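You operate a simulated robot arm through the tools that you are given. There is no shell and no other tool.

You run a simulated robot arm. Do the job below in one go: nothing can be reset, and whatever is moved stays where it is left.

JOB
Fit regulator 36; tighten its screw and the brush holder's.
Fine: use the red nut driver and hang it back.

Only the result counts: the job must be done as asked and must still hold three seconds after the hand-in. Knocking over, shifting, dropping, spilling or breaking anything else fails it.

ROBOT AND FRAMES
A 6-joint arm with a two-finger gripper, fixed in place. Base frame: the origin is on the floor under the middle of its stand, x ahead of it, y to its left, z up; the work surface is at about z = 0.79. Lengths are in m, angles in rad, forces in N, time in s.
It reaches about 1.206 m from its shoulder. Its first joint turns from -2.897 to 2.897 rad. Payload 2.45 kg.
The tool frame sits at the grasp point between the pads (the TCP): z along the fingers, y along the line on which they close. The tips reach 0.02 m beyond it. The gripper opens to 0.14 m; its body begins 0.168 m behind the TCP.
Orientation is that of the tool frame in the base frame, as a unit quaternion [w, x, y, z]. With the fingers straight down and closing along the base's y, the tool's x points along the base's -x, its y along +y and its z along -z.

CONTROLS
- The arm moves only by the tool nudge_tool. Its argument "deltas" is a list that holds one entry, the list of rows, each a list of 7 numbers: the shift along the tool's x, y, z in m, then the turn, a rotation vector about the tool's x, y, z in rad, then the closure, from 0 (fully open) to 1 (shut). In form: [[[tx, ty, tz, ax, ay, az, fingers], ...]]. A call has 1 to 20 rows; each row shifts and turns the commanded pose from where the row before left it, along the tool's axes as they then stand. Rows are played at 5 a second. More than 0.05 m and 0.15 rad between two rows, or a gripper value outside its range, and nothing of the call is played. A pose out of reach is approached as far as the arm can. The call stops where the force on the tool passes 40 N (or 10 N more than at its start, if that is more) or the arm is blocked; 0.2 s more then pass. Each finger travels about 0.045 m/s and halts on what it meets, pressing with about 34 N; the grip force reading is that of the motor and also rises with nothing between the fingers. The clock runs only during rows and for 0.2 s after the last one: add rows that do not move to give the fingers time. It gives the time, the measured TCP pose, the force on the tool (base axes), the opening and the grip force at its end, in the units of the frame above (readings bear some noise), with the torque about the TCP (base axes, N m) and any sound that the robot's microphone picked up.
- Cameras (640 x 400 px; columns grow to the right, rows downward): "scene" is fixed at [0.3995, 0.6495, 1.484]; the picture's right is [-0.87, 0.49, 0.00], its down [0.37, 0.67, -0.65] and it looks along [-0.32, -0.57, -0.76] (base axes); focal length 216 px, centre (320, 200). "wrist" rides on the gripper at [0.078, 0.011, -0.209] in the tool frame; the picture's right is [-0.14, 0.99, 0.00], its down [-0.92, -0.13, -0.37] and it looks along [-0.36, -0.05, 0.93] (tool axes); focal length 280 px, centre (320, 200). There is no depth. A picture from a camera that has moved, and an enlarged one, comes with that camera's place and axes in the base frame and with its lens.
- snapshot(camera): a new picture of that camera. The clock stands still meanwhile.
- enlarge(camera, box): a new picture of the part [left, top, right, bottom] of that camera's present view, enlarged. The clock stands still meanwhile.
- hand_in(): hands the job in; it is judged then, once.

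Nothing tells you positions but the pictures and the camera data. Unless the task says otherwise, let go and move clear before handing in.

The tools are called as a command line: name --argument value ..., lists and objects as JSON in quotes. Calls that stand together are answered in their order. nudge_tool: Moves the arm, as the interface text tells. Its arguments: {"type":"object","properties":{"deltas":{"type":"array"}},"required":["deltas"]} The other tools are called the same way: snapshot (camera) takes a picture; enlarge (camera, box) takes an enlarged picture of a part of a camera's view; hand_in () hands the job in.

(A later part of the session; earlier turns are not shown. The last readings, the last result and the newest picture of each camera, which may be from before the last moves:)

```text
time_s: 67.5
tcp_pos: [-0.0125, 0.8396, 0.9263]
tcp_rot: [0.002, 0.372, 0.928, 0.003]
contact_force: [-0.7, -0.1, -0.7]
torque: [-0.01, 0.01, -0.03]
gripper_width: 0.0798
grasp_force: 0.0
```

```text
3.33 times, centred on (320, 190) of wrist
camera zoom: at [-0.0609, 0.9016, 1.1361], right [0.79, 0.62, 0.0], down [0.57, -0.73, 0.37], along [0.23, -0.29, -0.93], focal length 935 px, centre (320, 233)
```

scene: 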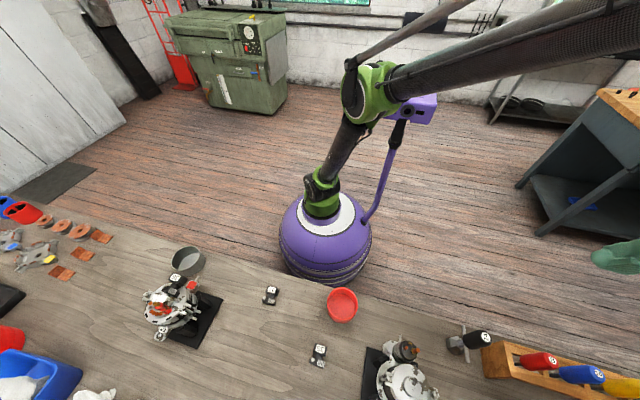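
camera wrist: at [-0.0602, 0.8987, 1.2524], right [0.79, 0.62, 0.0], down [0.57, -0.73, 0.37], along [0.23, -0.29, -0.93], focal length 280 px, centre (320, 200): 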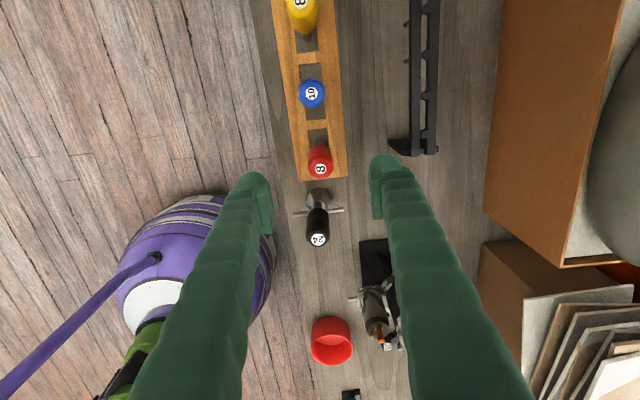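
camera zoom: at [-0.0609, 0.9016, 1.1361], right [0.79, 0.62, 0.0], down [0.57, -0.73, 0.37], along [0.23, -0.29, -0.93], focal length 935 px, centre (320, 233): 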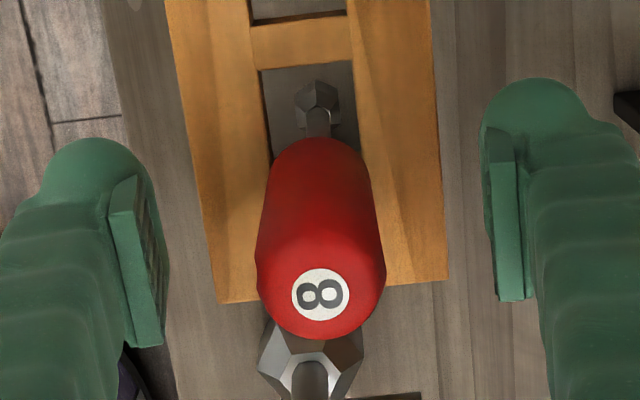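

nudge_tool --deltas '[[[0, 0, 0, 0, 0, 0, 0.55], [0, 0, 0, 0, 0, 0, 0.65], [0, 0, 0, 0, 0, 0, 0.72], [0, 0, 0, 0, 0, 0, 0.78], [0, 0, 0, 0, 0, 0, 0.82], [0, 0, 0, 0, 0, 0, 0.88], [0, 0, 0, 0, 0, 0, 0.92], [0, 0, 0, 0, 0, 0, 0.92]]]'

enlarge --camera "wrist" --box '[250, 130, 390, 250]'

```text
time_s: 69.3
tcp_pos: [-0.0121, 0.8395, 0.9267]
tcp_rot: [0.001, 0.374, 0.928, 0.003]
contact_force: [0.2, 0.2, -0.3]
torque: [0.02, -0.04, 0.0]
gripper_width: 0.0273
grasp_force: 34.2
```

```text
3.33 times, centred on (320, 190) of wrist
camera zoom: at [-0.0609, 0.9016, 1.1362], right [0.79, 0.62, 0.0], down [0.57, -0.73, 0.37], along [0.23, -0.29, -0.93], focal length 935 px, centre (320, 233)
```

zoom: 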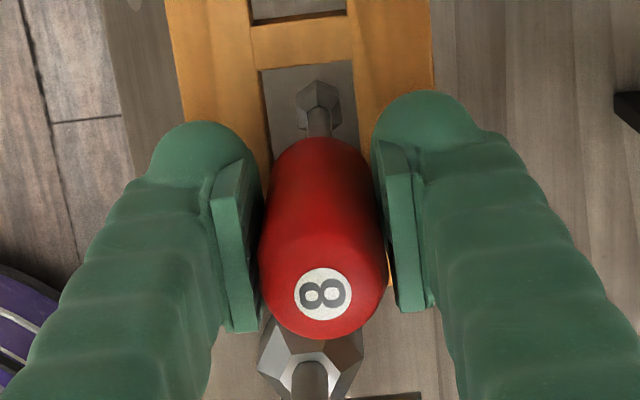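

Gripped (27 mm, 34 N); I'm noting this pose for hanging it back: TCP (-0.0122, 0.8396, 0.9265). Lifting straight up out of the slot.

nudge_tool --deltas '[[[0, 0, -0.01, 0, 0, 0, 0.92], [0, 0, -0.02, 0, 0, 0, 0.92], [0, 0, -0.03, 0, 0, 0, 0.92], [0, 0, -0.03, 0, 0, 0, 0.92], [0, 0, -0.03, 0, 0, 0, 0.92], [0, 0, -0.03, 0, 0, 0, 0.92], [0, 0, -0.03, 0, 0, 0, 0.92], [0, 0, 0, 0, 0, 0, 0.92], [0, 0, 0, 0, 0, 0, 0.92]]]'

snapshot --camera "wrist"

snapshot --camera "scene"

```text
time_s: 71.3
tcp_pos: [-0.0163, 0.839, 1.1068]
tcp_rot: [0.002, 0.373, 0.928, 0.003]
contact_force: [0.5, 0.4, -1.1]
torque: [0.01, 0.0, -0.04]
gripper_width: 0.0274
grasp_force: 33.7
```

```text
taken
camera wrist: at [-0.0655, 0.9016, 1.3169], right [0.79, 0.62, 0.0], down [0.57, -0.73, 0.37], along [0.23, -0.29, -0.93], focal length 280 px, centre (320, 200)
```

wrist: 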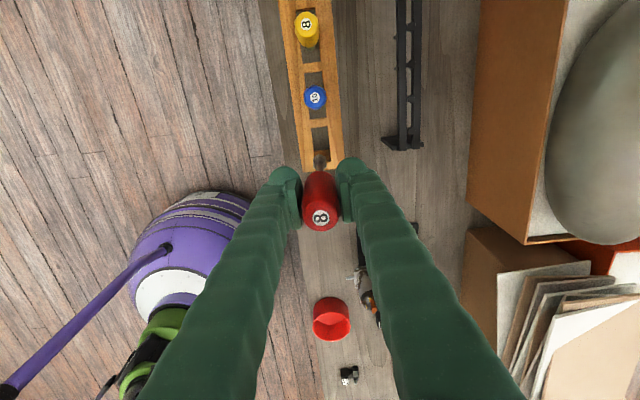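

```text
taken
```

scene: 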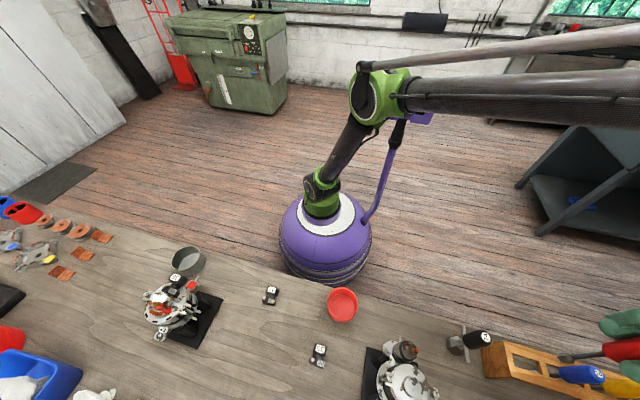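

enlarge --camera "scene" --box '[540, 300, 640, 400]'

enlarge --camera "wrist" --box '[270, 130, 370, 240]'

```text
4.00 times, centred on (590, 350) of scene
camera zoom: at [0.3995, 0.6495, 1.484], right [-0.87, 0.49, 0.0], down [0.37, 0.67, -0.65], along [-0.32, -0.57, -0.76], focal length 864 px, centre (-760, -400)
```

zoom: 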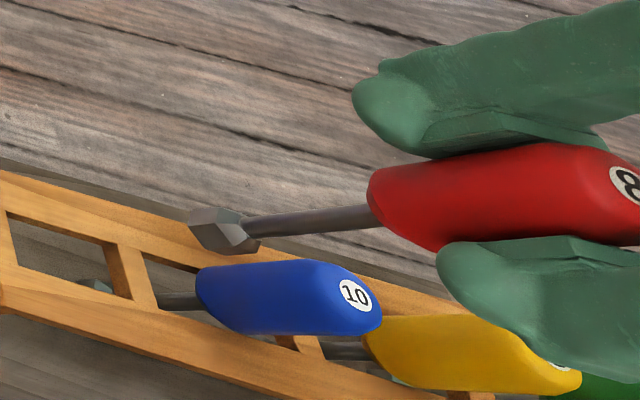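

```text
3.64 times, centred on (320, 185) of wrist
camera zoom: at [-0.0655, 0.9016, 1.3169], right [0.79, 0.62, 0.0], down [0.57, -0.73, 0.37], along [0.23, -0.29, -0.93], focal length 1020 px, centre (320, 254)
```

zoom: 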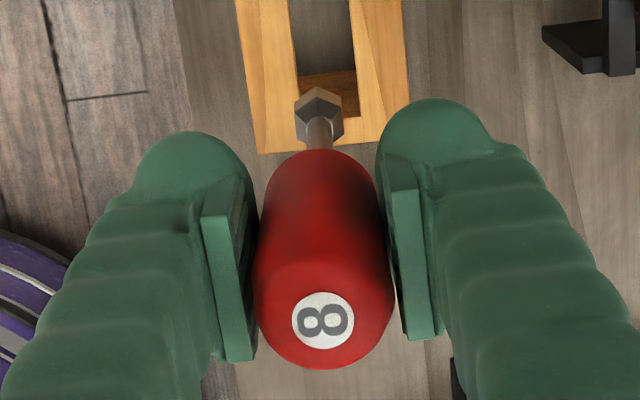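

The driver is out and hangs vertically in the grip, socket tip about 0.127 m below the TCP. I'll raise it clear and pre-rotate the wrist anticlockwise, so I have plenty of clockwise travel for tightening.

nudge_tool --deltas '[[[0, 0, -0.04, 0, 0, 0, 0.92], [0, 0, -0.04, 0, 0, 0, 0.92], [0, 0, -0.04, 0, 0, 0, 0.92], [0, 0, 0, 0, 0, -0.15, 0.92], [0, 0, 0, 0, 0, -0.15, 0.92], [0, 0, 0, 0, 0, -0.15, 0.92], [0, 0, 0, 0, 0, -0.15, 0.92], [0, 0, 0, 0, 0, -0.15, 0.92], [0, 0, 0, 0, 0, -0.15, 0.92], [0, 0, 0, 0, 0, -0.15, 0.92], [0, 0, 0, 0, 0, -0.15, 0.92], [0, 0, 0, 0, 0, -0.15, 0.92], [0, 0, 0, 0, 0, -0.15, 0.92], [0, 0, 0, 0, 0, -0.15, 0.92], [0, 0, 0, 0, 0, -0.15, 0.92], [0, 0, 0, 0, 0, -0.15, 0.92], [0, 0, 0, 0, 0, -0.15, 0.92], [0, 0, 0, 0, 0, -0.15, 0.92], [0, 0, 0, 0, 0, -0.15, 0.92], [0, 0, 0, 0, 0, -0.15, 0.92]]]'

```text
time_s: 75.5
tcp_pos: [-0.0144, 0.8397, 1.216]
tcp_rot: [-0.002, 0.779, -0.628, 0.001]
contact_force: [0.7, -0.7, -1.5]
torque: [-0.02, 0.02, 0.03]
gripper_width: 0.0272
grasp_force: 33.9
out of reach, approached as far as the arm can: row 3
```

nudge_tool --deltas '[[[0.0364, -0.03114, 0.001, 0, 0, 0, 0.92], [0.0364, -0.03114, 0.001, 0, 0, 0, 0.92], [0.0364, -0.03114, 0.001, 0, 0, 0, 0.92], [0.0364, -0.03114, 0.001, 0, 0, 0, 0.92], [0.0364, -0.03114, 0.001, 0, 0, 0, 0.92], [0.0364, -0.03114, 0.001, 0, 0, 0, 0.92], [0.0364, -0.03114, 0.001, 0, 0, 0, 0.92], [0.0364, -0.03114, 0.001, 0, 0, 0, 0.92], [0.0364, -0.03114, 0.001, 0, 0, 0, 0.92], [0.0364, -0.03114, 0.001, 0, 0, 0, 0.92], [0.0364, -0.03114, 0.001, 0, 0, 0, 0.92], [0.0364, -0.03114, 0.001, 0, 0, 0, 0.92], [0.0364, -0.03114, 0.001, 0, 0, 0, 0.92], [0.0364, -0.03114, 0.001, 0, 0, 0, 0.92], [0.0364, -0.03114, 0.001, 0, 0, 0, 0.92], [0.0364, -0.03114, 0.001, 0, 0, 0, 0.92], [0.0364, -0.03114, 0.001, 0, 0, 0, 0.92], [0.0364, -0.03114, 0.001, 0, 0, 0, 0.92], [0, 0, 0, 0, 0, 0, 0.92], [0, 0, 0, 0, 0, 0, 0.92]]]'

snapshot --camera "wrist"

snapshot --camera "scene"

```text
time_s: 79.7
tcp_pos: [0.6701, 0.3175, 1.1992]
tcp_rot: [-0.002, 0.778, -0.628, 0.0]
contact_force: [-0.2, -0.2, -1.3]
torque: [-0.03, -0.01, 0.01]
gripper_width: 0.0272
grasp_force: 33.8
```

```text
taken
camera wrist: at [0.6763, 0.239, 1.4086], right [-1.0, -0.07, 0.0], down [-0.07, 0.93, 0.37], along [-0.02, 0.37, -0.93], focal length 280 px, centre (320, 200)
```

wrist: 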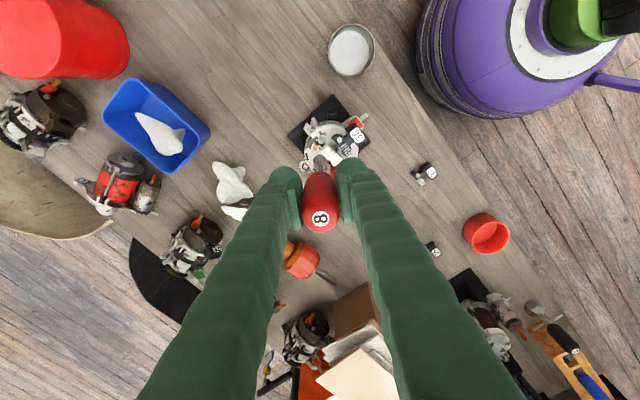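

```text
taken
```

scene: 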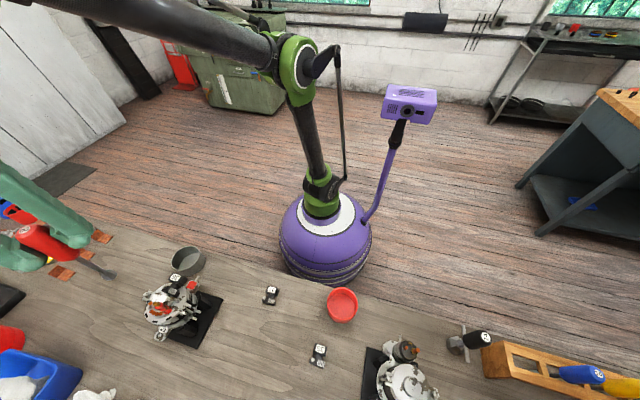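

nudge_tool --deltas '[[[0, 0, 0.04, 0, 0, 0, 0.92], [0, 0, 0.04, 0, 0, 0, 0.92], [0, 0, 0, 0, 0, 0, 0.92], [0, 0, 0, 0, 0, 0, 0.92]]]'

enlarge --camera "wrist" --box '[270, 110, 390, 220]'

enlarge --camera "scene" --box '[80, 240, 220, 340]'

```text
time_s: 80.7
tcp_pos: [0.6707, 0.3184, 1.1182]
tcp_rot: [-0.002, 0.779, -0.628, 0.001]
contact_force: [-0.2, 1.0, -1.6]
torque: [-0.04, -0.03, 0.04]
gripper_width: 0.0273
grasp_force: 34.5
```

```text
3.64 times, centred on (330, 165) of wrist
camera zoom: at [0.6768, 0.239, 1.3276], right [-1.0, -0.07, 0.0], down [-0.07, 0.93, 0.37], along [-0.02, 0.37, -0.93], focal length 1020 px, centre (284, 327)
```

zoom: 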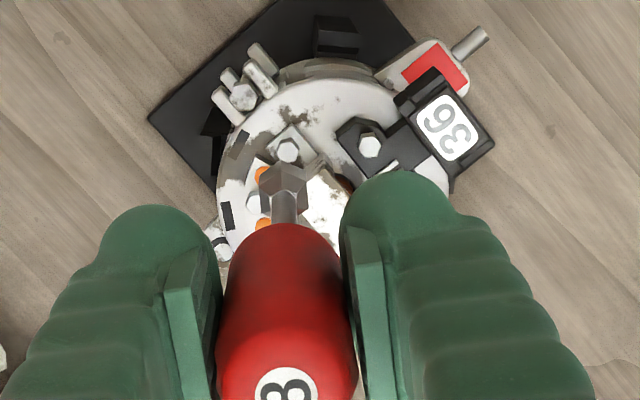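

```text
4.00 times, centred on (150, 290) of scene
camera zoom: at [0.3995, 0.6495, 1.484], right [-0.87, 0.49, 0.0], down [0.37, 0.67, -0.65], along [-0.32, -0.57, -0.76], focal length 864 px, centre (1000, -160)
```

zoom: 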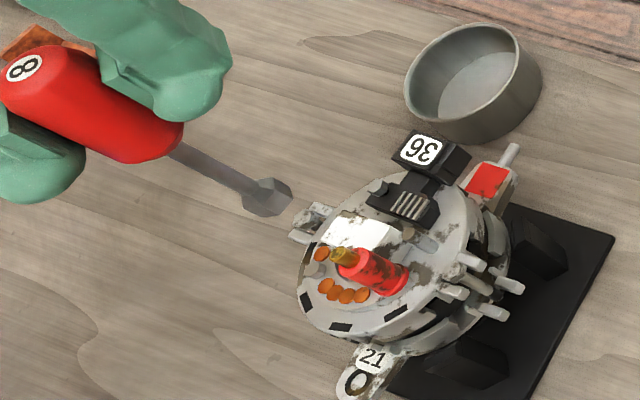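

The wrist view shows both hex heads and the socket clearly. I'll start with the brush-holder screw at about (0.6703, 0.3196), fine-tuning xy and descending to about 12 mm above it.

nudge_tool --deltas '[[[-0.0013, 0.0001, 0, 0, 0, 0, 0.92], [0, 0, 0.025, 0, 0, 0, 0.92], [0, 0, 0.02, 0, 0, 0, 0.92], [0, 0, 0, 0, 0, 0, 0.92], [0, 0, 0, 0, 0, 0, 0.92]]]'

enlarge --camera "wrist" --box '[280, 110, 380, 190]'

enlarge --camera "scene" --box '[120, 250, 210, 320]'

```text
time_s: 81.9
tcp_pos: [0.6711, 0.3193, 1.0727]
tcp_rot: [-0.002, 0.779, -0.628, 0.0]
contact_force: [0.2, 0.1, -1.2]
torque: [-0.01, 0.01, 0.02]
gripper_width: 0.0272
grasp_force: 33.7
```

```text
5.00 times, centred on (330, 150) of wrist
camera zoom: at [0.6774, 0.2399, 1.2825], right [-1.0, -0.07, 0.0], down [-0.07, 0.93, 0.37], along [-0.02, 0.37, -0.93], focal length 1402 px, centre (270, 450)
```

zoom: 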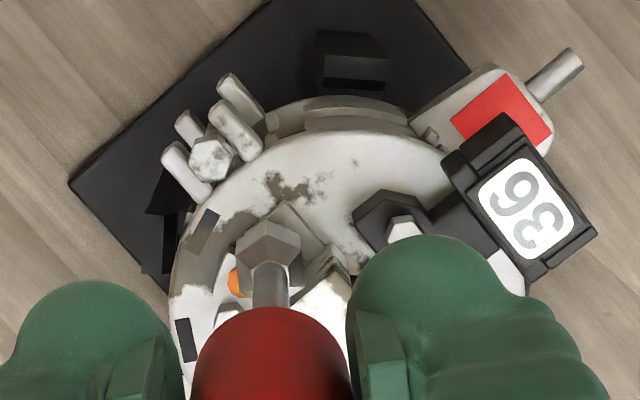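

```text
5.71 times, centred on (165, 285) of scene
camera zoom: at [0.3995, 0.6495, 1.484], right [-0.87, 0.49, 0.0], down [0.37, 0.67, -0.65], along [-0.32, -0.57, -0.76], focal length 1234 px, centre (1206, -286)
```

zoom: 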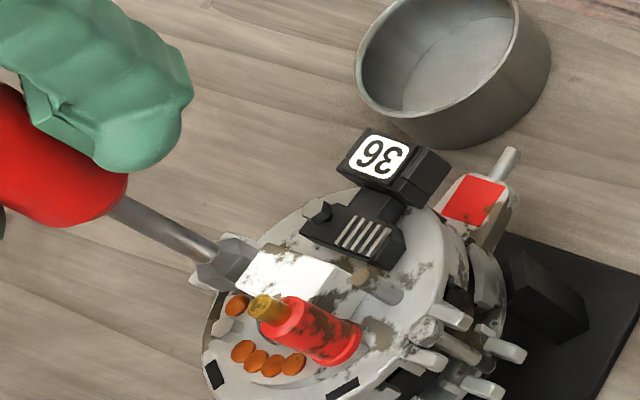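

The socket sits directly over the brush-holder screw, clear of the white box. I'll lower in small steps and watch the force.

nudge_tool --deltas '[[[0, 0, 0.003, 0, 0, 0, 0.92], [0, 0, 0.003, 0, 0, 0, 0.92], [0, 0, 0.003, 0, 0, 0, 0.92], [0, 0, 0, 0, 0, 0, 0.92]]]'

```text
time_s: 82.9
tcp_pos: [0.6706, 0.3189, 1.0664]
tcp_rot: [-0.003, 0.778, -0.629, 0.001]
contact_force: [0.7, -0.1, 27.3]
torque: [0.06, -0.05, -0.02]
gripper_width: 0.0273
grasp_force: 33.5
```

Contact is centred on the screw, with the torque near zero, but the hex isn't meshed yet. I'll lighten the pressure and turn clockwise slowly to find the flats.

nudge_tool --deltas '[[[0, 0, -0.0015, 0, 0, 0, 0.92], [0, 0, 0, 0, 0, 0.1, 0.92], [0, 0, 0, 0, 0, 0.1, 0.92], [0, 0, 0, 0, 0, 0.1, 0.92], [0, 0, 0, 0, 0, 0, 0.92]]]'

enlarge --camera "scene" --box '[135, 265, 195, 315]'

```text
time_s: 84.1
tcp_pos: [0.672, 0.3184, 1.0664]
tcp_rot: [0.003, -0.675, 0.738, 0.0]
contact_force: [-0.4, -0.8, 14.6]
torque: [-0.04, 0.08, 0.01]
gripper_width: 0.0275
grasp_force: 34.3
```

```text
8.00 times, centred on (165, 290) of scene
camera zoom: at [0.3995, 0.6495, 1.484], right [-0.87, 0.49, 0.0], down [0.37, 0.67, -0.65], along [-0.32, -0.57, -0.76], focal length 1728 px, centre (1560, -520)
```

zoom: 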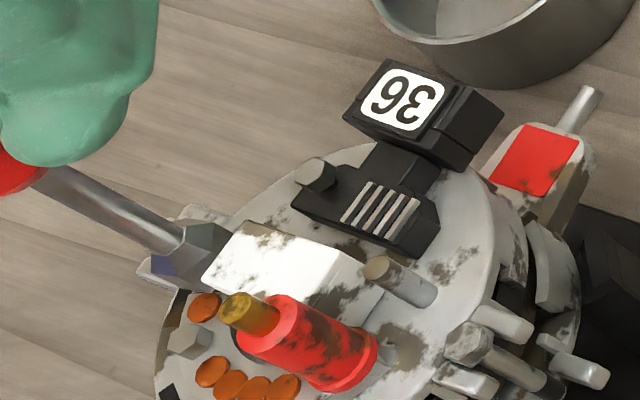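

enlarge --camera "wrist" --box '[285, 120, 375, 190]'

enlarge --camera "wrist" --box '[305, 140, 345, 175]'

```text
5.71 times, centred on (330, 155) of wrist
camera zoom: at [0.6536, 0.2411, 1.2757], right [-0.97, 0.22, 0.0], down [0.21, 0.9, 0.37], along [0.09, 0.36, -0.93], focal length 1602 px, centre (263, 457)
```

zoom: 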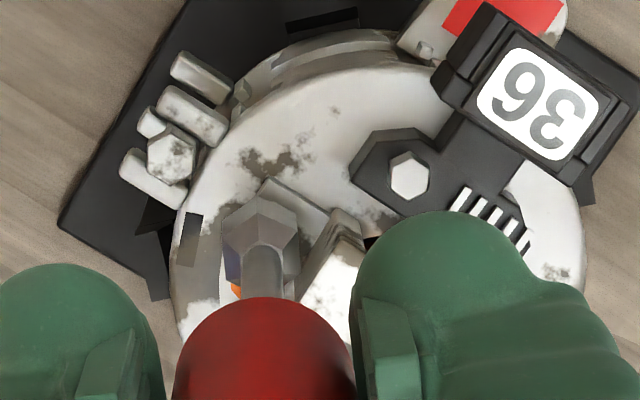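

```text
11.43 times, centred on (325, 158) of wrist
camera zoom: at [0.6536, 0.2411, 1.2757], right [-0.97, 0.22, 0.0], down [0.21, 0.9, 0.37], along [0.09, 0.36, -0.93], focal length 3204 px, centre (263, 686)
```

zoom: 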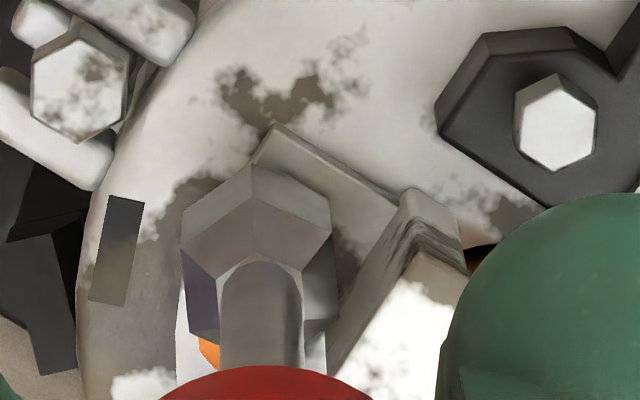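

The socket seems about 2–3 mm off toward +x of the screw centre. I'll raise a little and measure the screw and socket together at high zoom.

nudge_tool --deltas '[[[0, 0, -0.015, 0, 0, 0, 0.92], [0, 0, -0.015, 0, 0, 0, 0.92], [0, 0, 0, 0, 0, 0, 0.92], [0, 0, 0, 0, 0, 0, 0.92]]]'

enlarge --camera "wrist" --box '[305, 130, 355, 175]'

enlarge --camera "scene" --box '[125, 255, 185, 305]'

```text
time_s: 85.1
tcp_pos: [0.6721, 0.3178, 1.0969]
tcp_rot: [0.003, -0.675, 0.737, -0.001]
contact_force: [0.0, 0.6, 0.4]
torque: [-0.05, 0.03, 0.0]
gripper_width: 0.0272
grasp_force: 34.1
```

```text
8.89 times, centred on (330, 152) of wrist
camera zoom: at [0.654, 0.241, 1.3058], right [-0.97, 0.22, 0.0], down [0.21, 0.9, 0.37], along [0.09, 0.36, -0.93], focal length 2492 px, centre (231, 622)
```

zoom: 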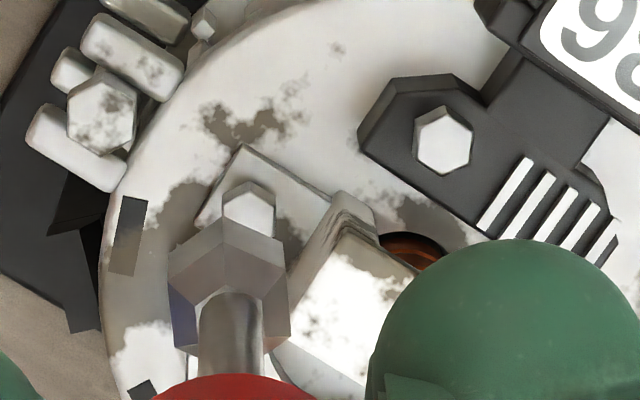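

```text
8.00 times, centred on (155, 280) of scene
camera zoom: at [0.3995, 0.6495, 1.484], right [-0.87, 0.49, 0.0], down [0.37, 0.67, -0.65], along [-0.32, -0.57, -0.76], focal length 1728 px, centre (1640, -440)
```

zoom: 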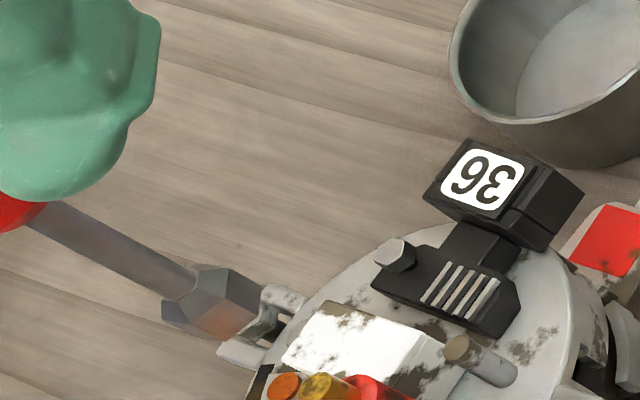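

enlarge --camera "scene" --box '[125, 275, 165, 310]'

enlarge --camera "wrist" --box '[310, 145, 340, 175]'

```text
11.43 times, centred on (145, 292) of scene
camera zoom: at [0.3995, 0.6495, 1.484], right [-0.87, 0.49, 0.0], down [0.37, 0.67, -0.65], along [-0.32, -0.57, -0.76], focal length 2468 px, centre (2320, -857)
```

zoom: 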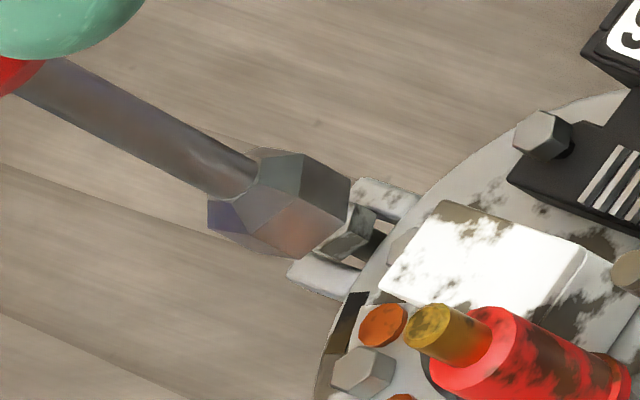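

```text
13.33 times, centred on (325, 160) of wrist
camera zoom: at [0.654, 0.241, 1.3058], right [-0.97, 0.22, 0.0], down [0.21, 0.9, 0.37], along [0.09, 0.36, -0.93], focal length 3738 px, centre (253, 733)
```

zoom: 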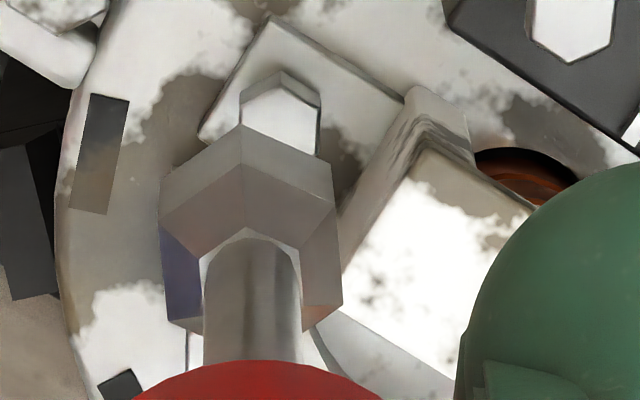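

The socket needs to shift about 3 mm toward the screw; its real tip offset is about 0.125 m and slightly tilted. I'll apply the correction and lower to just above, then re-check.

nudge_tool --deltas '[[[0.0014, 0.0029, 0, 0, 0, 0, 0.92], [0, 0, 0.015, 0, 0, 0, 0.92], [0, 0, 0.007, 0, 0, 0, 0.92], [0, 0, 0, 0, 0, 0, 0.92], [0, 0, 0, 0, 0, 0, 0.92]]]'

enlarge --camera "wrist" --box '[310, 140, 345, 175]'

enlarge --camera "scene" --box '[135, 270, 175, 305]'

```text
time_s: 86.3
tcp_pos: [0.6689, 0.3169, 1.0745]
tcp_rot: [0.002, -0.676, 0.737, 0.0]
contact_force: [0.9, 0.6, -0.9]
torque: [0.01, 0.0, 0.0]
gripper_width: 0.0273
grasp_force: 34.2
```

```text
11.43 times, centred on (328, 158) of wrist
camera zoom: at [0.6514, 0.2398, 1.2839], right [-0.97, 0.22, 0.0], down [0.21, 0.9, 0.37], along [0.09, 0.36, -0.93], focal length 3204 px, centre (234, 686)
```

zoom: 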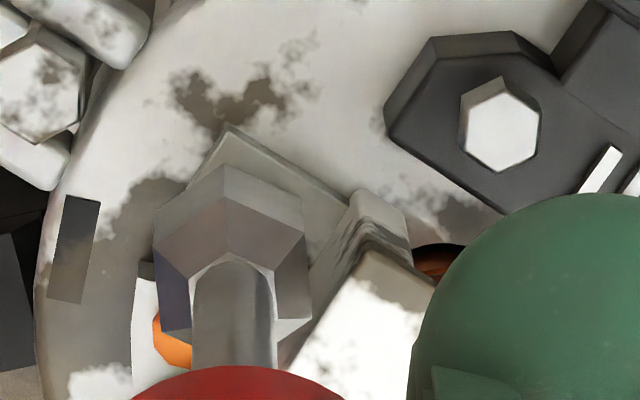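

```text
11.43 times, centred on (155, 288) of scene
camera zoom: at [0.3995, 0.6495, 1.484], right [-0.87, 0.49, 0.0], down [0.37, 0.67, -0.65], along [-0.32, -0.57, -0.76], focal length 2468 px, centre (2206, -800)
```

zoom: 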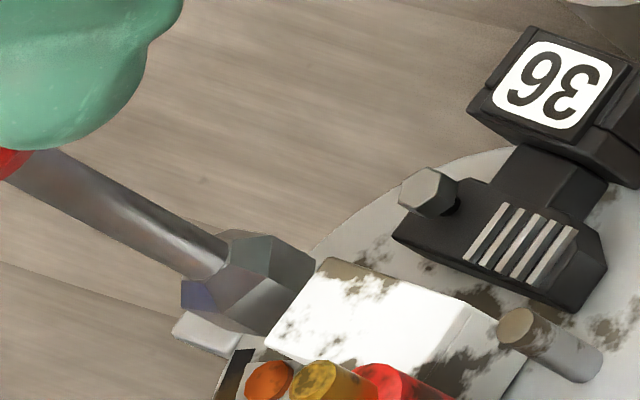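

nudge_tool --deltas '[[[0, 0, 0.003, 0, 0, 0, 0.92], [0, 0, 0.003, 0, 0, 0, 0.92], [0, 0, 0.002, 0, 0, 0, 0.92], [0, 0, 0.001, 0, 0, 0, 0.92], [0, 0, 0, 0, 0, 0, 0.92]]]'

```text
time_s: 87.5
tcp_pos: [0.6696, 0.3185, 1.0654]
tcp_rot: [0.002, -0.676, 0.737, 0.0]
contact_force: [-0.4, 0.2, -1.2]
torque: [0.02, 0.01, -0.02]
gripper_width: 0.0272
grasp_force: 34.5
```

No contact at this height now, so the earlier touch was something else. Continuing down gently.

nudge_tool --deltas '[[[0, 0, 0.002, 0, 0, 0, 0.92], [0, 0, 0.002, 0, 0, 0, 0.92], [0, 0, 0.002, 0, 0, 0, 0.92], [0, 0, 0, 0, 0, 0, 0.92]]]'

```text
time_s: 88.5
tcp_pos: [0.6684, 0.3169, 1.0585]
tcp_rot: [0.003, -0.676, 0.737, 0.0]
contact_force: [-0.7, -1.2, -0.4]
torque: [-0.02, -0.02, 0.02]
gripper_width: 0.0273
grasp_force: 34.1
```

nudge_tool --deltas '[[[0, 0, 0.002, 0, 0, 0, 0.92], [0, 0, 0.002, 0, 0, 0, 0.92], [0, 0, 0, 0, 0, 0, 0.92]]]'

enlarge --camera "wrist" --box '[310, 140, 345, 175]'

enlarge --camera "scene" --box '[135, 270, 175, 305]'

```text
time_s: 89.3
tcp_pos: [0.6684, 0.3159, 1.0555]
tcp_rot: [0.003, -0.676, 0.737, -0.001]
contact_force: [1.5, 0.9, 26.9]
torque: [0.22, -0.04, 0.0]
gripper_width: 0.0274
grasp_force: 33.6
```

```text
11.43 times, centred on (328, 158) of wrist
camera zoom: at [0.6503, 0.24, 1.2655], right [-0.97, 0.22, 0.0], down [0.21, 0.9, 0.37], along [0.09, 0.36, -0.93], focal length 3204 px, centre (234, 686)
```

zoom: 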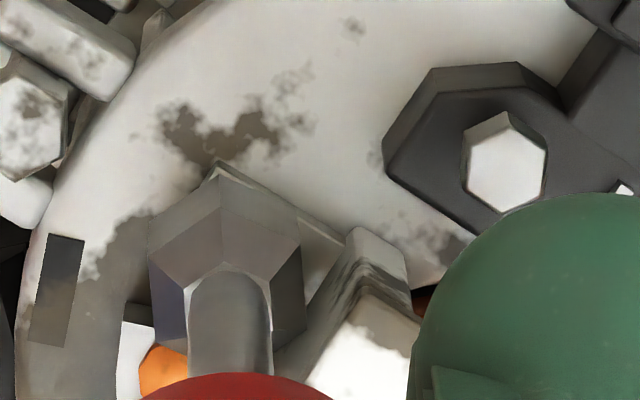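

```text
11.43 times, centred on (155, 288) of scene
camera zoom: at [0.3995, 0.6495, 1.484], right [-0.87, 0.49, 0.0], down [0.37, 0.67, -0.65], along [-0.32, -0.57, -0.76], focal length 2468 px, centre (2206, -800)
```

zoom: 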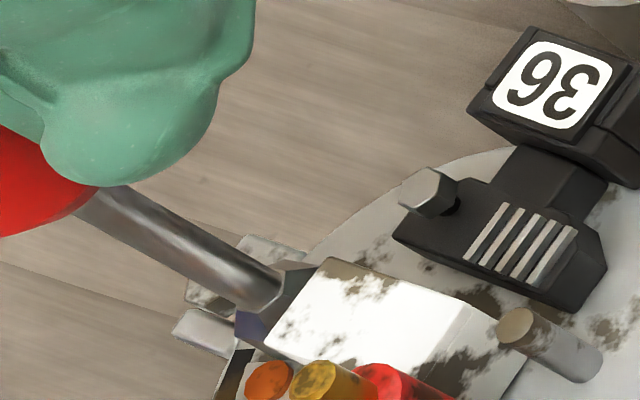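

Now the socket went 11 mm lower before touching, so it seems to have slipped over the hex head. I'll ease the pressure and turn clockwise, watching the torque.

nudge_tool --deltas '[[[0, 0, -0.0015, 0, 0, 0, 0.92], [0, 0, 0, 0, 0, 0.1, 0.92], [0, 0, 0, 0, 0, 0.1, 0.92], [0, 0, 0, 0, 0, 0.1, 0.92], [0, 0, 0, 0, 0, 0.1, 0.92]]]'

enlarge --camera "wrist" --box '[300, 140, 350, 190]'

```text
time_s: 90.5
tcp_pos: [0.6679, 0.3178, 1.0577]
tcp_rot: [0.003, -0.515, 0.857, 0.0]
contact_force: [-2.3, -3.7, -0.5]
torque: [-0.46, 0.34, -0.01]
gripper_width: 0.0271
grasp_force: 33.7
```

```text
8.00 times, centred on (325, 165) of wrist
camera zoom: at [0.6218, 0.2535, 1.2665], right [-0.81, 0.59, 0.0], down [0.54, 0.75, 0.37], along [0.22, 0.3, -0.93], focal length 2243 px, centre (280, 480)
```

zoom: 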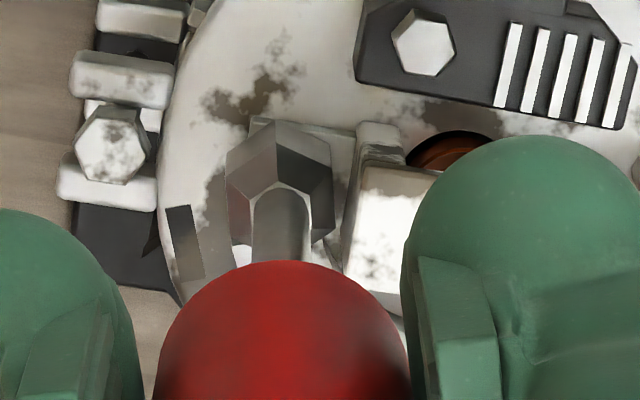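

The lateral force now acts at the tip level, so the socket is over the hex and constrained by it. I'll correct the 1–2 mm side offset, keep slight downward pressure and keep turning clockwise.

nudge_tool --deltas '[[[0.0015, 0.0001, 0.001, 0, 0, 0, 0.92], [0, 0.0003, 0, 0, 0, 0.15, 0.92], [0, 0.0003, 0, 0, 0, 0.15, 0.92], [0, 0.0003, 0, 0, 0, 0.15, 0.92], [0, 0.0003, 0, 0, 0, 0.15, 0.92], [0, 0, 0, 0, 0, 0, 0.92]]]'

```text
time_s: 91.9
tcp_pos: [0.6674, 0.3167, 1.0562]
tcp_rot: [0.002, -0.239, 0.971, 0.001]
contact_force: [-0.6, 0.6, -0.7]
torque: [-0.04, -0.01, 0.02]
gripper_width: 0.0272
grasp_force: 34.1
```

nudge_tool --deltas '[[[0, 0, 0.001, 0, 0, 0, 0.92], [0, 0.0003, 0, 0, 0, 0.15, 0.92], [0, 0.0003, 0, 0, 0, 0.15, 0.92], [0, 0.0003, 0, 0, 0, 0.15, 0.92], [0, 0.0003, 0, 0, 0, 0.15, 0.92], [0, 0.0003, 0, 0, 0, 0.15, 0.92], [0, 0.0003, 0, 0, 0, 0.15, 0.92], [0, 0, 0, 0, 0, 0, 0.92]]]'

enlarge --camera "wrist" --box '[300, 140, 350, 190]'

enlarge --camera "scene" --box '[135, 270, 175, 305]'

```text
time_s: 93.7
tcp_pos: [0.6654, 0.3182, 1.0556]
tcp_rot: [0.001, 0.208, 0.978, 0.003]
contact_force: [1.2, 1.0, 20.2]
torque: [0.1, -0.02, -0.03]
gripper_width: 0.0273
grasp_force: 33.8
```

```text
8.00 times, centred on (325, 165) of wrist
camera zoom: at [0.5994, 0.3599, 1.2648], right [0.53, 0.85, 0.01], down [0.79, -0.49, 0.37], along [0.32, -0.19, -0.93], focal length 2243 px, centre (280, 480)
```

zoom: 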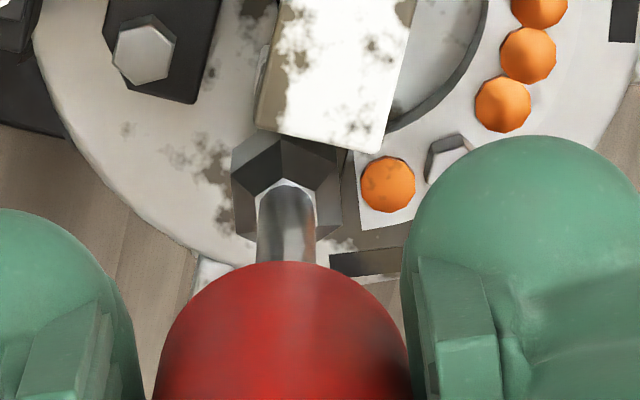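

```text
11.43 times, centred on (155, 288) of scene
camera zoom: at [0.3995, 0.6495, 1.484], right [-0.87, 0.49, 0.0], down [0.37, 0.67, -0.65], along [-0.32, -0.57, -0.76], focal length 2468 px, centre (2206, -800)
```

zoom: 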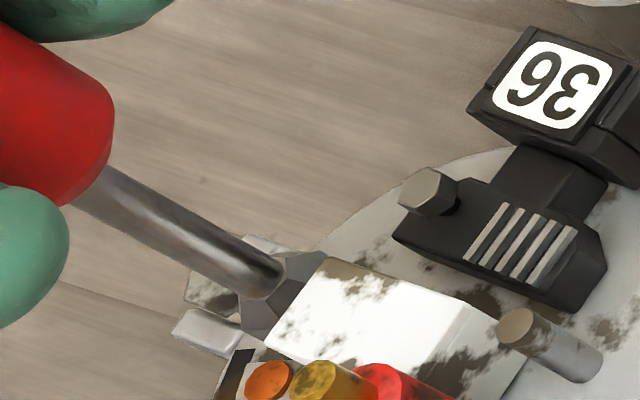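

nudge_tool --deltas '[[[0, 0, -0.015, 0, 0, 0, 0.92], [0, 0, -0.02, 0, 0, 0, 0.92], [0, 0, 0, 0, 0, 0, 0.92], [0, 0, 0, 0, 0, 0, 0.92]]]'

enlarge --camera "wrist" --box '[300, 130, 350, 180]'

enlarge --camera "wrist" --box '[312, 140, 340, 165]'

```text
time_s: 94.7
tcp_pos: [0.6683, 0.3188, 1.0898]
tcp_rot: [0.001, 0.206, 0.979, 0.001]
contact_force: [0.2, -0.6, -0.5]
torque: [-0.03, -0.01, 0.01]
gripper_width: 0.0275
grasp_force: 33.9
```

```text
8.00 times, centred on (325, 155) of wrist
camera zoom: at [0.6002, 0.3599, 1.2997], right [0.53, 0.85, 0.0], down [0.79, -0.49, 0.37], along [0.32, -0.19, -0.93], focal length 2243 px, centre (280, 560)
```

zoom: 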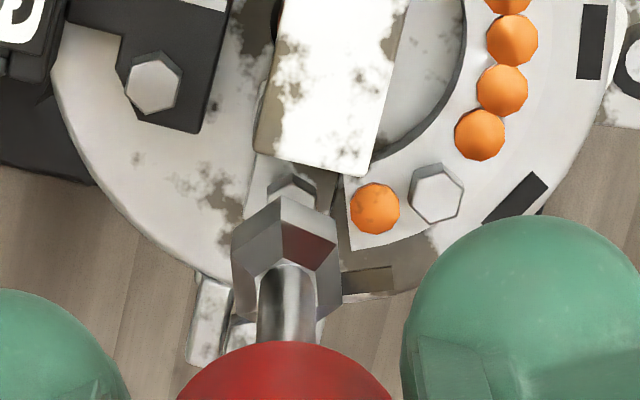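

```text
16.00 times, centred on (326, 152) of wrist
camera zoom: at [0.6002, 0.3599, 1.2997], right [0.53, 0.85, 0.0], down [0.79, -0.49, 0.37], along [0.32, -0.19, -0.93], focal length 4486 px, centre (224, 960)
```

zoom: 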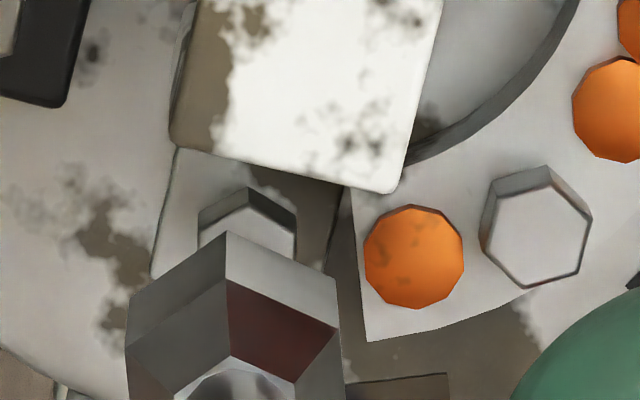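

The screw's hex turned together with the driver: it looks identical relative to the camera after a 109° rotation. So turning works. I'll re-engage, slightly re-centred, and keep turning clockwise.

nudge_tool --deltas '[[[0, 0.0015, 0, 0, 0, 0, 0.92], [0, 0, 0.015, 0, 0, 0, 0.92], [0, 0, 0.012, 0, 0, 0, 0.92], [0, 0, 0.005, 0, 0, 0, 0.92], [0, 0, 0.0015, 0, 0, 0, 0.92], [0, 0.0003, 0, 0, 0, 0.15, 0.92], [0, 0.0003, 0, 0, 0, 0.15, 0.92], [0, 0.0003, 0, 0, 0, 0.15, 0.92], [0, 0.0003, 0, 0, 0, 0.15, 0.92], [0, 0.0003, 0, 0, 0, 0.15, 0.92], [0, 0.0003, 0, 0, 0, 0.15, 0.92], [0, 0.0003, 0, 0, 0, 0.15, 0.92], [0, 0.0003, 0, 0, 0, 0.15, 0.92], [0, 0.0003, 0, 0, 0, 0.15, 0.92], [0, 0.0003, 0, 0, 0, 0.15, 0.92]]]'

```text
time_s: 97.9
tcp_pos: [0.6699, 0.3214, 1.0562]
tcp_rot: [-0.001, 0.818, 0.575, 0.001]
contact_force: [-0.1, 0.1, -1.3]
torque: [0.04, 0.01, -0.01]
gripper_width: 0.0276
grasp_force: 34.1
```

nudge_tool --deltas '[[[0, 0.0003, 0, 0, 0, 0.15, 0.92], [0, 0.0003, 0, 0, 0, 0.15, 0.92], [0, 0.0003, 0, 0, 0, 0.15, 0.92], [0, 0.0003, 0, 0, 0, 0.15, 0.92], [0, 0.0003, 0, 0, 0, 0.15, 0.92], [0, 0.0003, 0, 0, 0, 0.15, 0.92], [0, 0.0003, 0, 0, 0, 0.15, 0.92], [0, 0.0003, 0, 0, 0, 0.15, 0.92], [0, 0.0003, 0, 0, 0, 0.15, 0.92], [0, 0.0003, 0, 0, 0, 0.15, 0.92], [0, 0, 0, 0, 0, 0, 0.92]]]'

enlarge --camera "wrist" --box '[300, 140, 350, 190]'

snapshot --camera "scene"

```text
time_s: 100.3
tcp_pos: [0.6734, 0.3169, 1.0558]
tcp_rot: [-0.003, 0.957, 0.289, 0.001]
contact_force: [0.3, 1.0, -0.6]
torque: [0.19, -0.03, 0.01]
gripper_width: 0.0272
grasp_force: 33.8
out of reach, approached as far as the arm can: row 5, 6, 7, 8, 9, 10
```

```text
8.00 times, centred on (325, 165) of wrist
camera zoom: at [0.7444, 0.3501, 1.2662], right [0.43, -0.9, -0.01], down [-0.84, -0.41, 0.36], along [-0.33, -0.15, -0.93], focal length 2243 px, centre (280, 480)
```

zoom: 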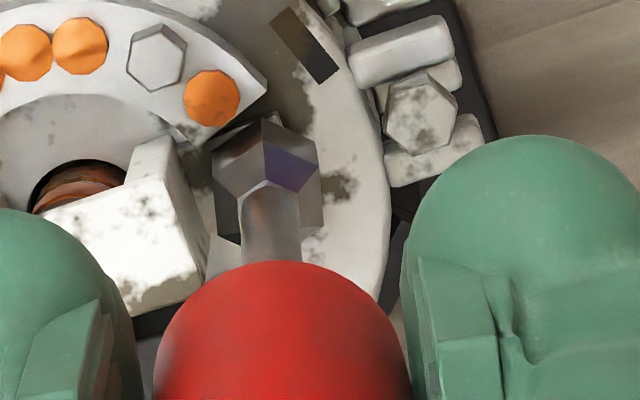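

```text
taken
```

scene: 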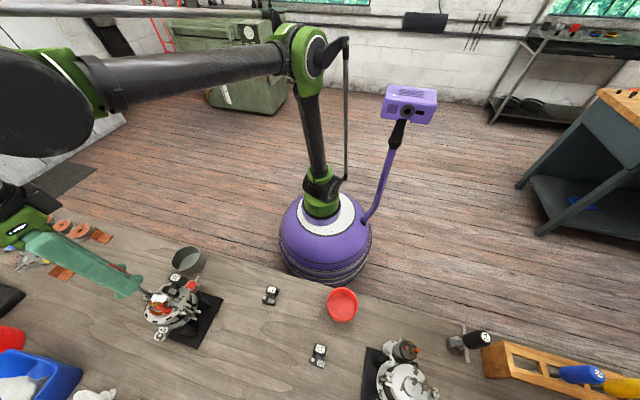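

I've reached the wrist joint's limit after about 230° of turning. I'll lift off to inspect the screw's height and progress.

nudge_tool --deltas '[[[0, 0, 0, 0, 0, -0.15, 0.92], [0, 0, 0, 0, 0, -0.15, 0.92], [0, 0, 0, 0, 0, -0.15, 0.92], [0, 0, 0, 0, 0, -0.15, 0.92], [0, 0, 0, 0, 0, -0.15, 0.92], [0, 0, 0, 0, 0, -0.1, 0.92], [0, 0, 0, 0, 0, 0, 0.92]]]'

```text
time_s: 101.9
tcp_pos: [0.6729, 0.316, 1.0562]
tcp_rot: [-0.003, 0.753, 0.658, 0.003]
contact_force: [-0.9, 7.9, -0.5]
torque: [0.96, 0.23, -0.05]
gripper_width: 0.0274
grasp_force: 34.4
```

nudge_tool --deltas '[[[0, 0, -0.01, 0, 0, 0, 0.92], [0, 0, -0.012, 0, 0, 0, 0.92], [0, 0, -0.012, 0, 0, 0, 0.92], [0, 0, 0, 0, 0, 0, 0.92], [0, 0, 0, 0, 0, 0, 0.92]]]'

enlarge --camera "wrist" --box '[300, 130, 350, 180]'

enlarge --camera "scene" --box '[125, 265, 185, 315]'

```text
time_s: 103.1
tcp_pos: [0.6728, 0.3158, 1.0901]
tcp_rot: [-0.003, 0.753, 0.658, 0.003]
contact_force: [0.5, 0.7, -1.8]
torque: [-0.02, 0.03, 0.01]
gripper_width: 0.0271
grasp_force: 34.0
```

```text
8.00 times, centred on (325, 155) of wrist
camera zoom: at [0.695, 0.391, 1.3001], right [0.96, -0.27, 0.0], down [-0.25, -0.9, 0.36], along [-0.1, -0.35, -0.93], focal length 2243 px, centre (280, 560)
```

zoom: 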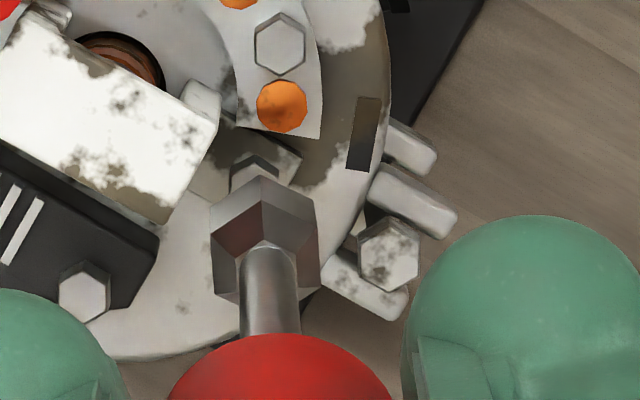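

```text
8.00 times, centred on (155, 290) of scene
camera zoom: at [0.3995, 0.6495, 1.484], right [-0.87, 0.49, 0.0], down [0.37, 0.67, -0.65], along [-0.32, -0.57, -0.76], focal length 1728 px, centre (1640, -520)
```

zoom: 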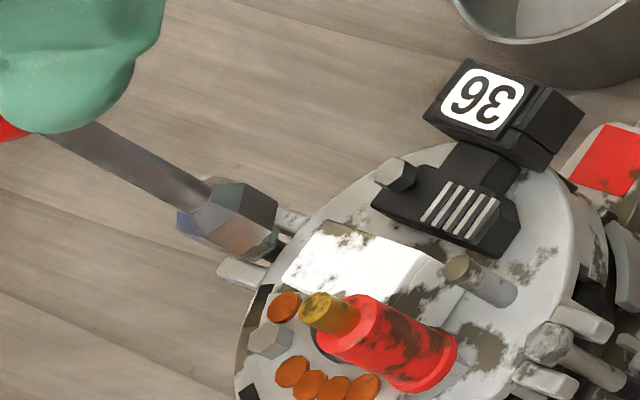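

Engagement geometry is now calibrated: screw at (0.6695, 0.3186), socket offset about (-2.8, 0.6) mm in the tool frame. I'll ratchet: rotate back exactly 240° while lifted so the hex stays aligned, re-centre, and re-engage.

nudge_tool --deltas '[[[0, 0, 0, 0, 0, -0.1496, 0.92], [0, 0, 0, 0, 0, -0.1496, 0.92], [0, 0, 0, 0, 0, -0.1496, 0.92], [0, 0, 0, 0, 0, -0.1496, 0.92], [0, 0, 0, 0, 0, -0.1496, 0.92], [0, 0, 0, 0, 0, -0.1496, 0.92], [0, 0, 0, 0, 0, -0.1496, 0.92], [0, 0, 0, 0, 0, -0.1496, 0.92], [0, 0, 0, 0, 0, -0.1496, 0.92], [0, 0, 0, 0, 0, -0.1496, 0.92], [0, 0, 0, 0, 0, -0.1496, 0.92], [0, 0, 0, 0, 0, -0.1496, 0.92], [0, 0, 0, 0, 0, -0.1496, 0.92], [0, 0, 0, 0, 0, -0.1496, 0.92], [0, 0, 0, 0, 0, -0.1496, 0.92], [0, 0, 0, 0, 0, -0.1496, 0.92], [0, 0, 0, 0, 0, -0.1496, 0.92], [0, 0, 0, 0, 0, -0.1496, 0.92], [0, 0, 0, 0, 0, -0.1496, 0.92], [0, 0, 0, 0, 0, -0.1496, 0.92]]]'

nudge_tool --deltas '[[[0, 0, 0, 0, 0, -0.1496, 0.92], [0, 0, 0, 0, 0, -0.1496, 0.92], [0, 0, 0, 0, 0, -0.1496, 0.92], [0, 0, 0, 0, 0, -0.1496, 0.92], [0, 0, 0, 0, 0, -0.1496, 0.92], [0, 0, 0, 0, 0, -0.1496, 0.92], [0, 0, 0, 0, 0, -0.1496, 0.92], [0, 0, 0, 0, 0, -0.1496, 0.92], [0, 0, 0, 0, 0, 0, 0.92], [0, 0, 0, 0, 0, 0, 0.92]]]'

```text
time_s: 107.3
tcp_pos: [0.6731, 0.315, 1.09]
tcp_rot: [0.003, -0.601, 0.8, 0.002]
contact_force: [0.0, 0.7, -0.8]
torque: [0.01, 0.01, 0.0]
gripper_width: 0.0276
grasp_force: 34.3
```

```text
time_s: 109.5
tcp_pos: [0.6739, 0.3148, 1.0912]
tcp_rot: [-0.004, 0.946, -0.323, -0.002]
contact_force: [-0.1, -0.2, -1.3]
torque: [-0.03, 0.01, 0.01]
gripper_width: 0.0272
grasp_force: 34.0
```

nudge_tool --deltas '[[[-0.0026, -0.0011, 0, 0, 0, 0, 0.92], [0, 0, 0.015, 0, 0, 0, 0.92], [0, 0, 0.007, 0, 0, 0, 0.92], [0, 0, 0.004, 0, 0, 0, 0.92], [0, 0, 0.004, 0, 0, 0, 0.92], [0, 0, 0.003, 0, 0, 0, 0.92], [0, 0, 0, 0, 0, 0, 0.92]]]'

```text
time_s: 111.1
tcp_pos: [0.6705, 0.3176, 1.0588]
tcp_rot: [-0.003, 0.946, -0.324, -0.001]
contact_force: [1.1, -0.3, 26.1]
torque: [0.09, 0.08, 0.03]
gripper_width: 0.0273
grasp_force: 34.4
```

nudge_tool --deltas '[[[0, 0, -0.0015, 0, 0, 0, 0.92], [0, 0.0004, 0, 0, 0, 0.1, 0.92], [0, 0.0003, 0, 0, 0, 0.1, 0.92], [0, 0.0003, 0, 0, 0, 0.1, 0.92], [0, 0, 0, 0, 0, 0, 0.92]]]'

enlarge --camera "wrist" --box '[300, 140, 350, 190]'

```text
time_s: 112.3
tcp_pos: [0.672, 0.3182, 1.0601]
tcp_rot: [-0.004, 0.887, -0.463, -0.001]
contact_force: [-0.6, 1.2, 13.8]
torque: [0.04, 0.02, -0.03]
gripper_width: 0.0271
grasp_force: 34.2
```

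```text
8.00 times, centred on (325, 165) of wrist
camera zoom: at [0.7076, 0.2459, 1.2685], right [-0.89, -0.46, -0.01], down [-0.42, 0.82, 0.37], along [-0.17, 0.34, -0.93], focal length 2243 px, centre (280, 480)
```

zoom: 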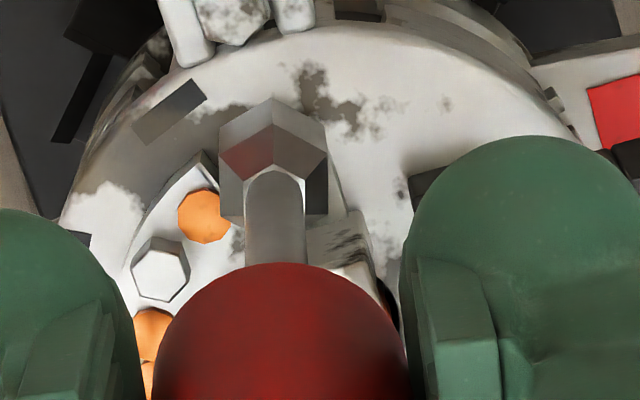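

Contact is about 4 mm higher than when meshed, so it isn't seated on the hex. I'll lift and re-measure the alignment.

nudge_tool --deltas '[[[0, 0, -0.015, 0, 0, 0, 0.92], [0, 0, -0.015, 0, 0, 0, 0.92], [0, 0, 0, 0, 0, 0, 0.92], [0, 0, 0, 0, 0, 0, 0.92]]]'

enlarge --camera "wrist" --box '[310, 140, 342, 172]'

enlarge --camera "wrist" --box '[300, 130, 350, 180]'

```text
time_s: 113.3
tcp_pos: [0.673, 0.3168, 1.0886]
tcp_rot: [-0.004, 0.887, -0.461, -0.001]
contact_force: [0.1, -1.0, -1.9]
torque: [0.01, -0.04, 0.03]
gripper_width: 0.0271
grasp_force: 34.6
```

```text
12.50 times, centred on (326, 156) of wrist
camera zoom: at [0.7096, 0.246, 1.2977], right [-0.89, -0.46, 0.0], down [-0.43, 0.82, 0.37], along [-0.17, 0.33, -0.93], focal length 3505 px, centre (245, 750)
```

zoom: 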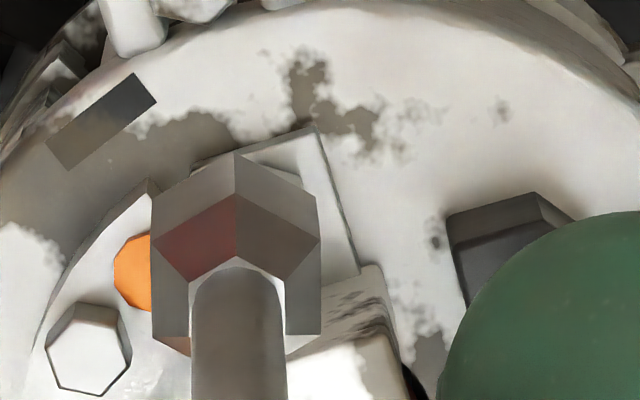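

```text
8.00 times, centred on (325, 155) of wrist
camera zoom: at [0.7096, 0.246, 1.2977], right [-0.89, -0.46, 0.0], down [-0.43, 0.82, 0.37], along [-0.17, 0.33, -0.93], focal length 2243 px, centre (280, 560)
```

zoom: 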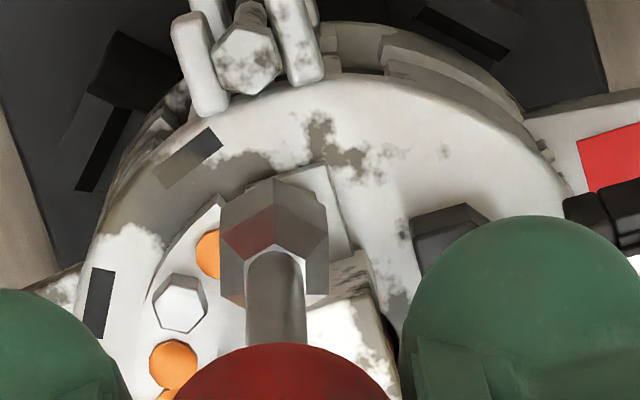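

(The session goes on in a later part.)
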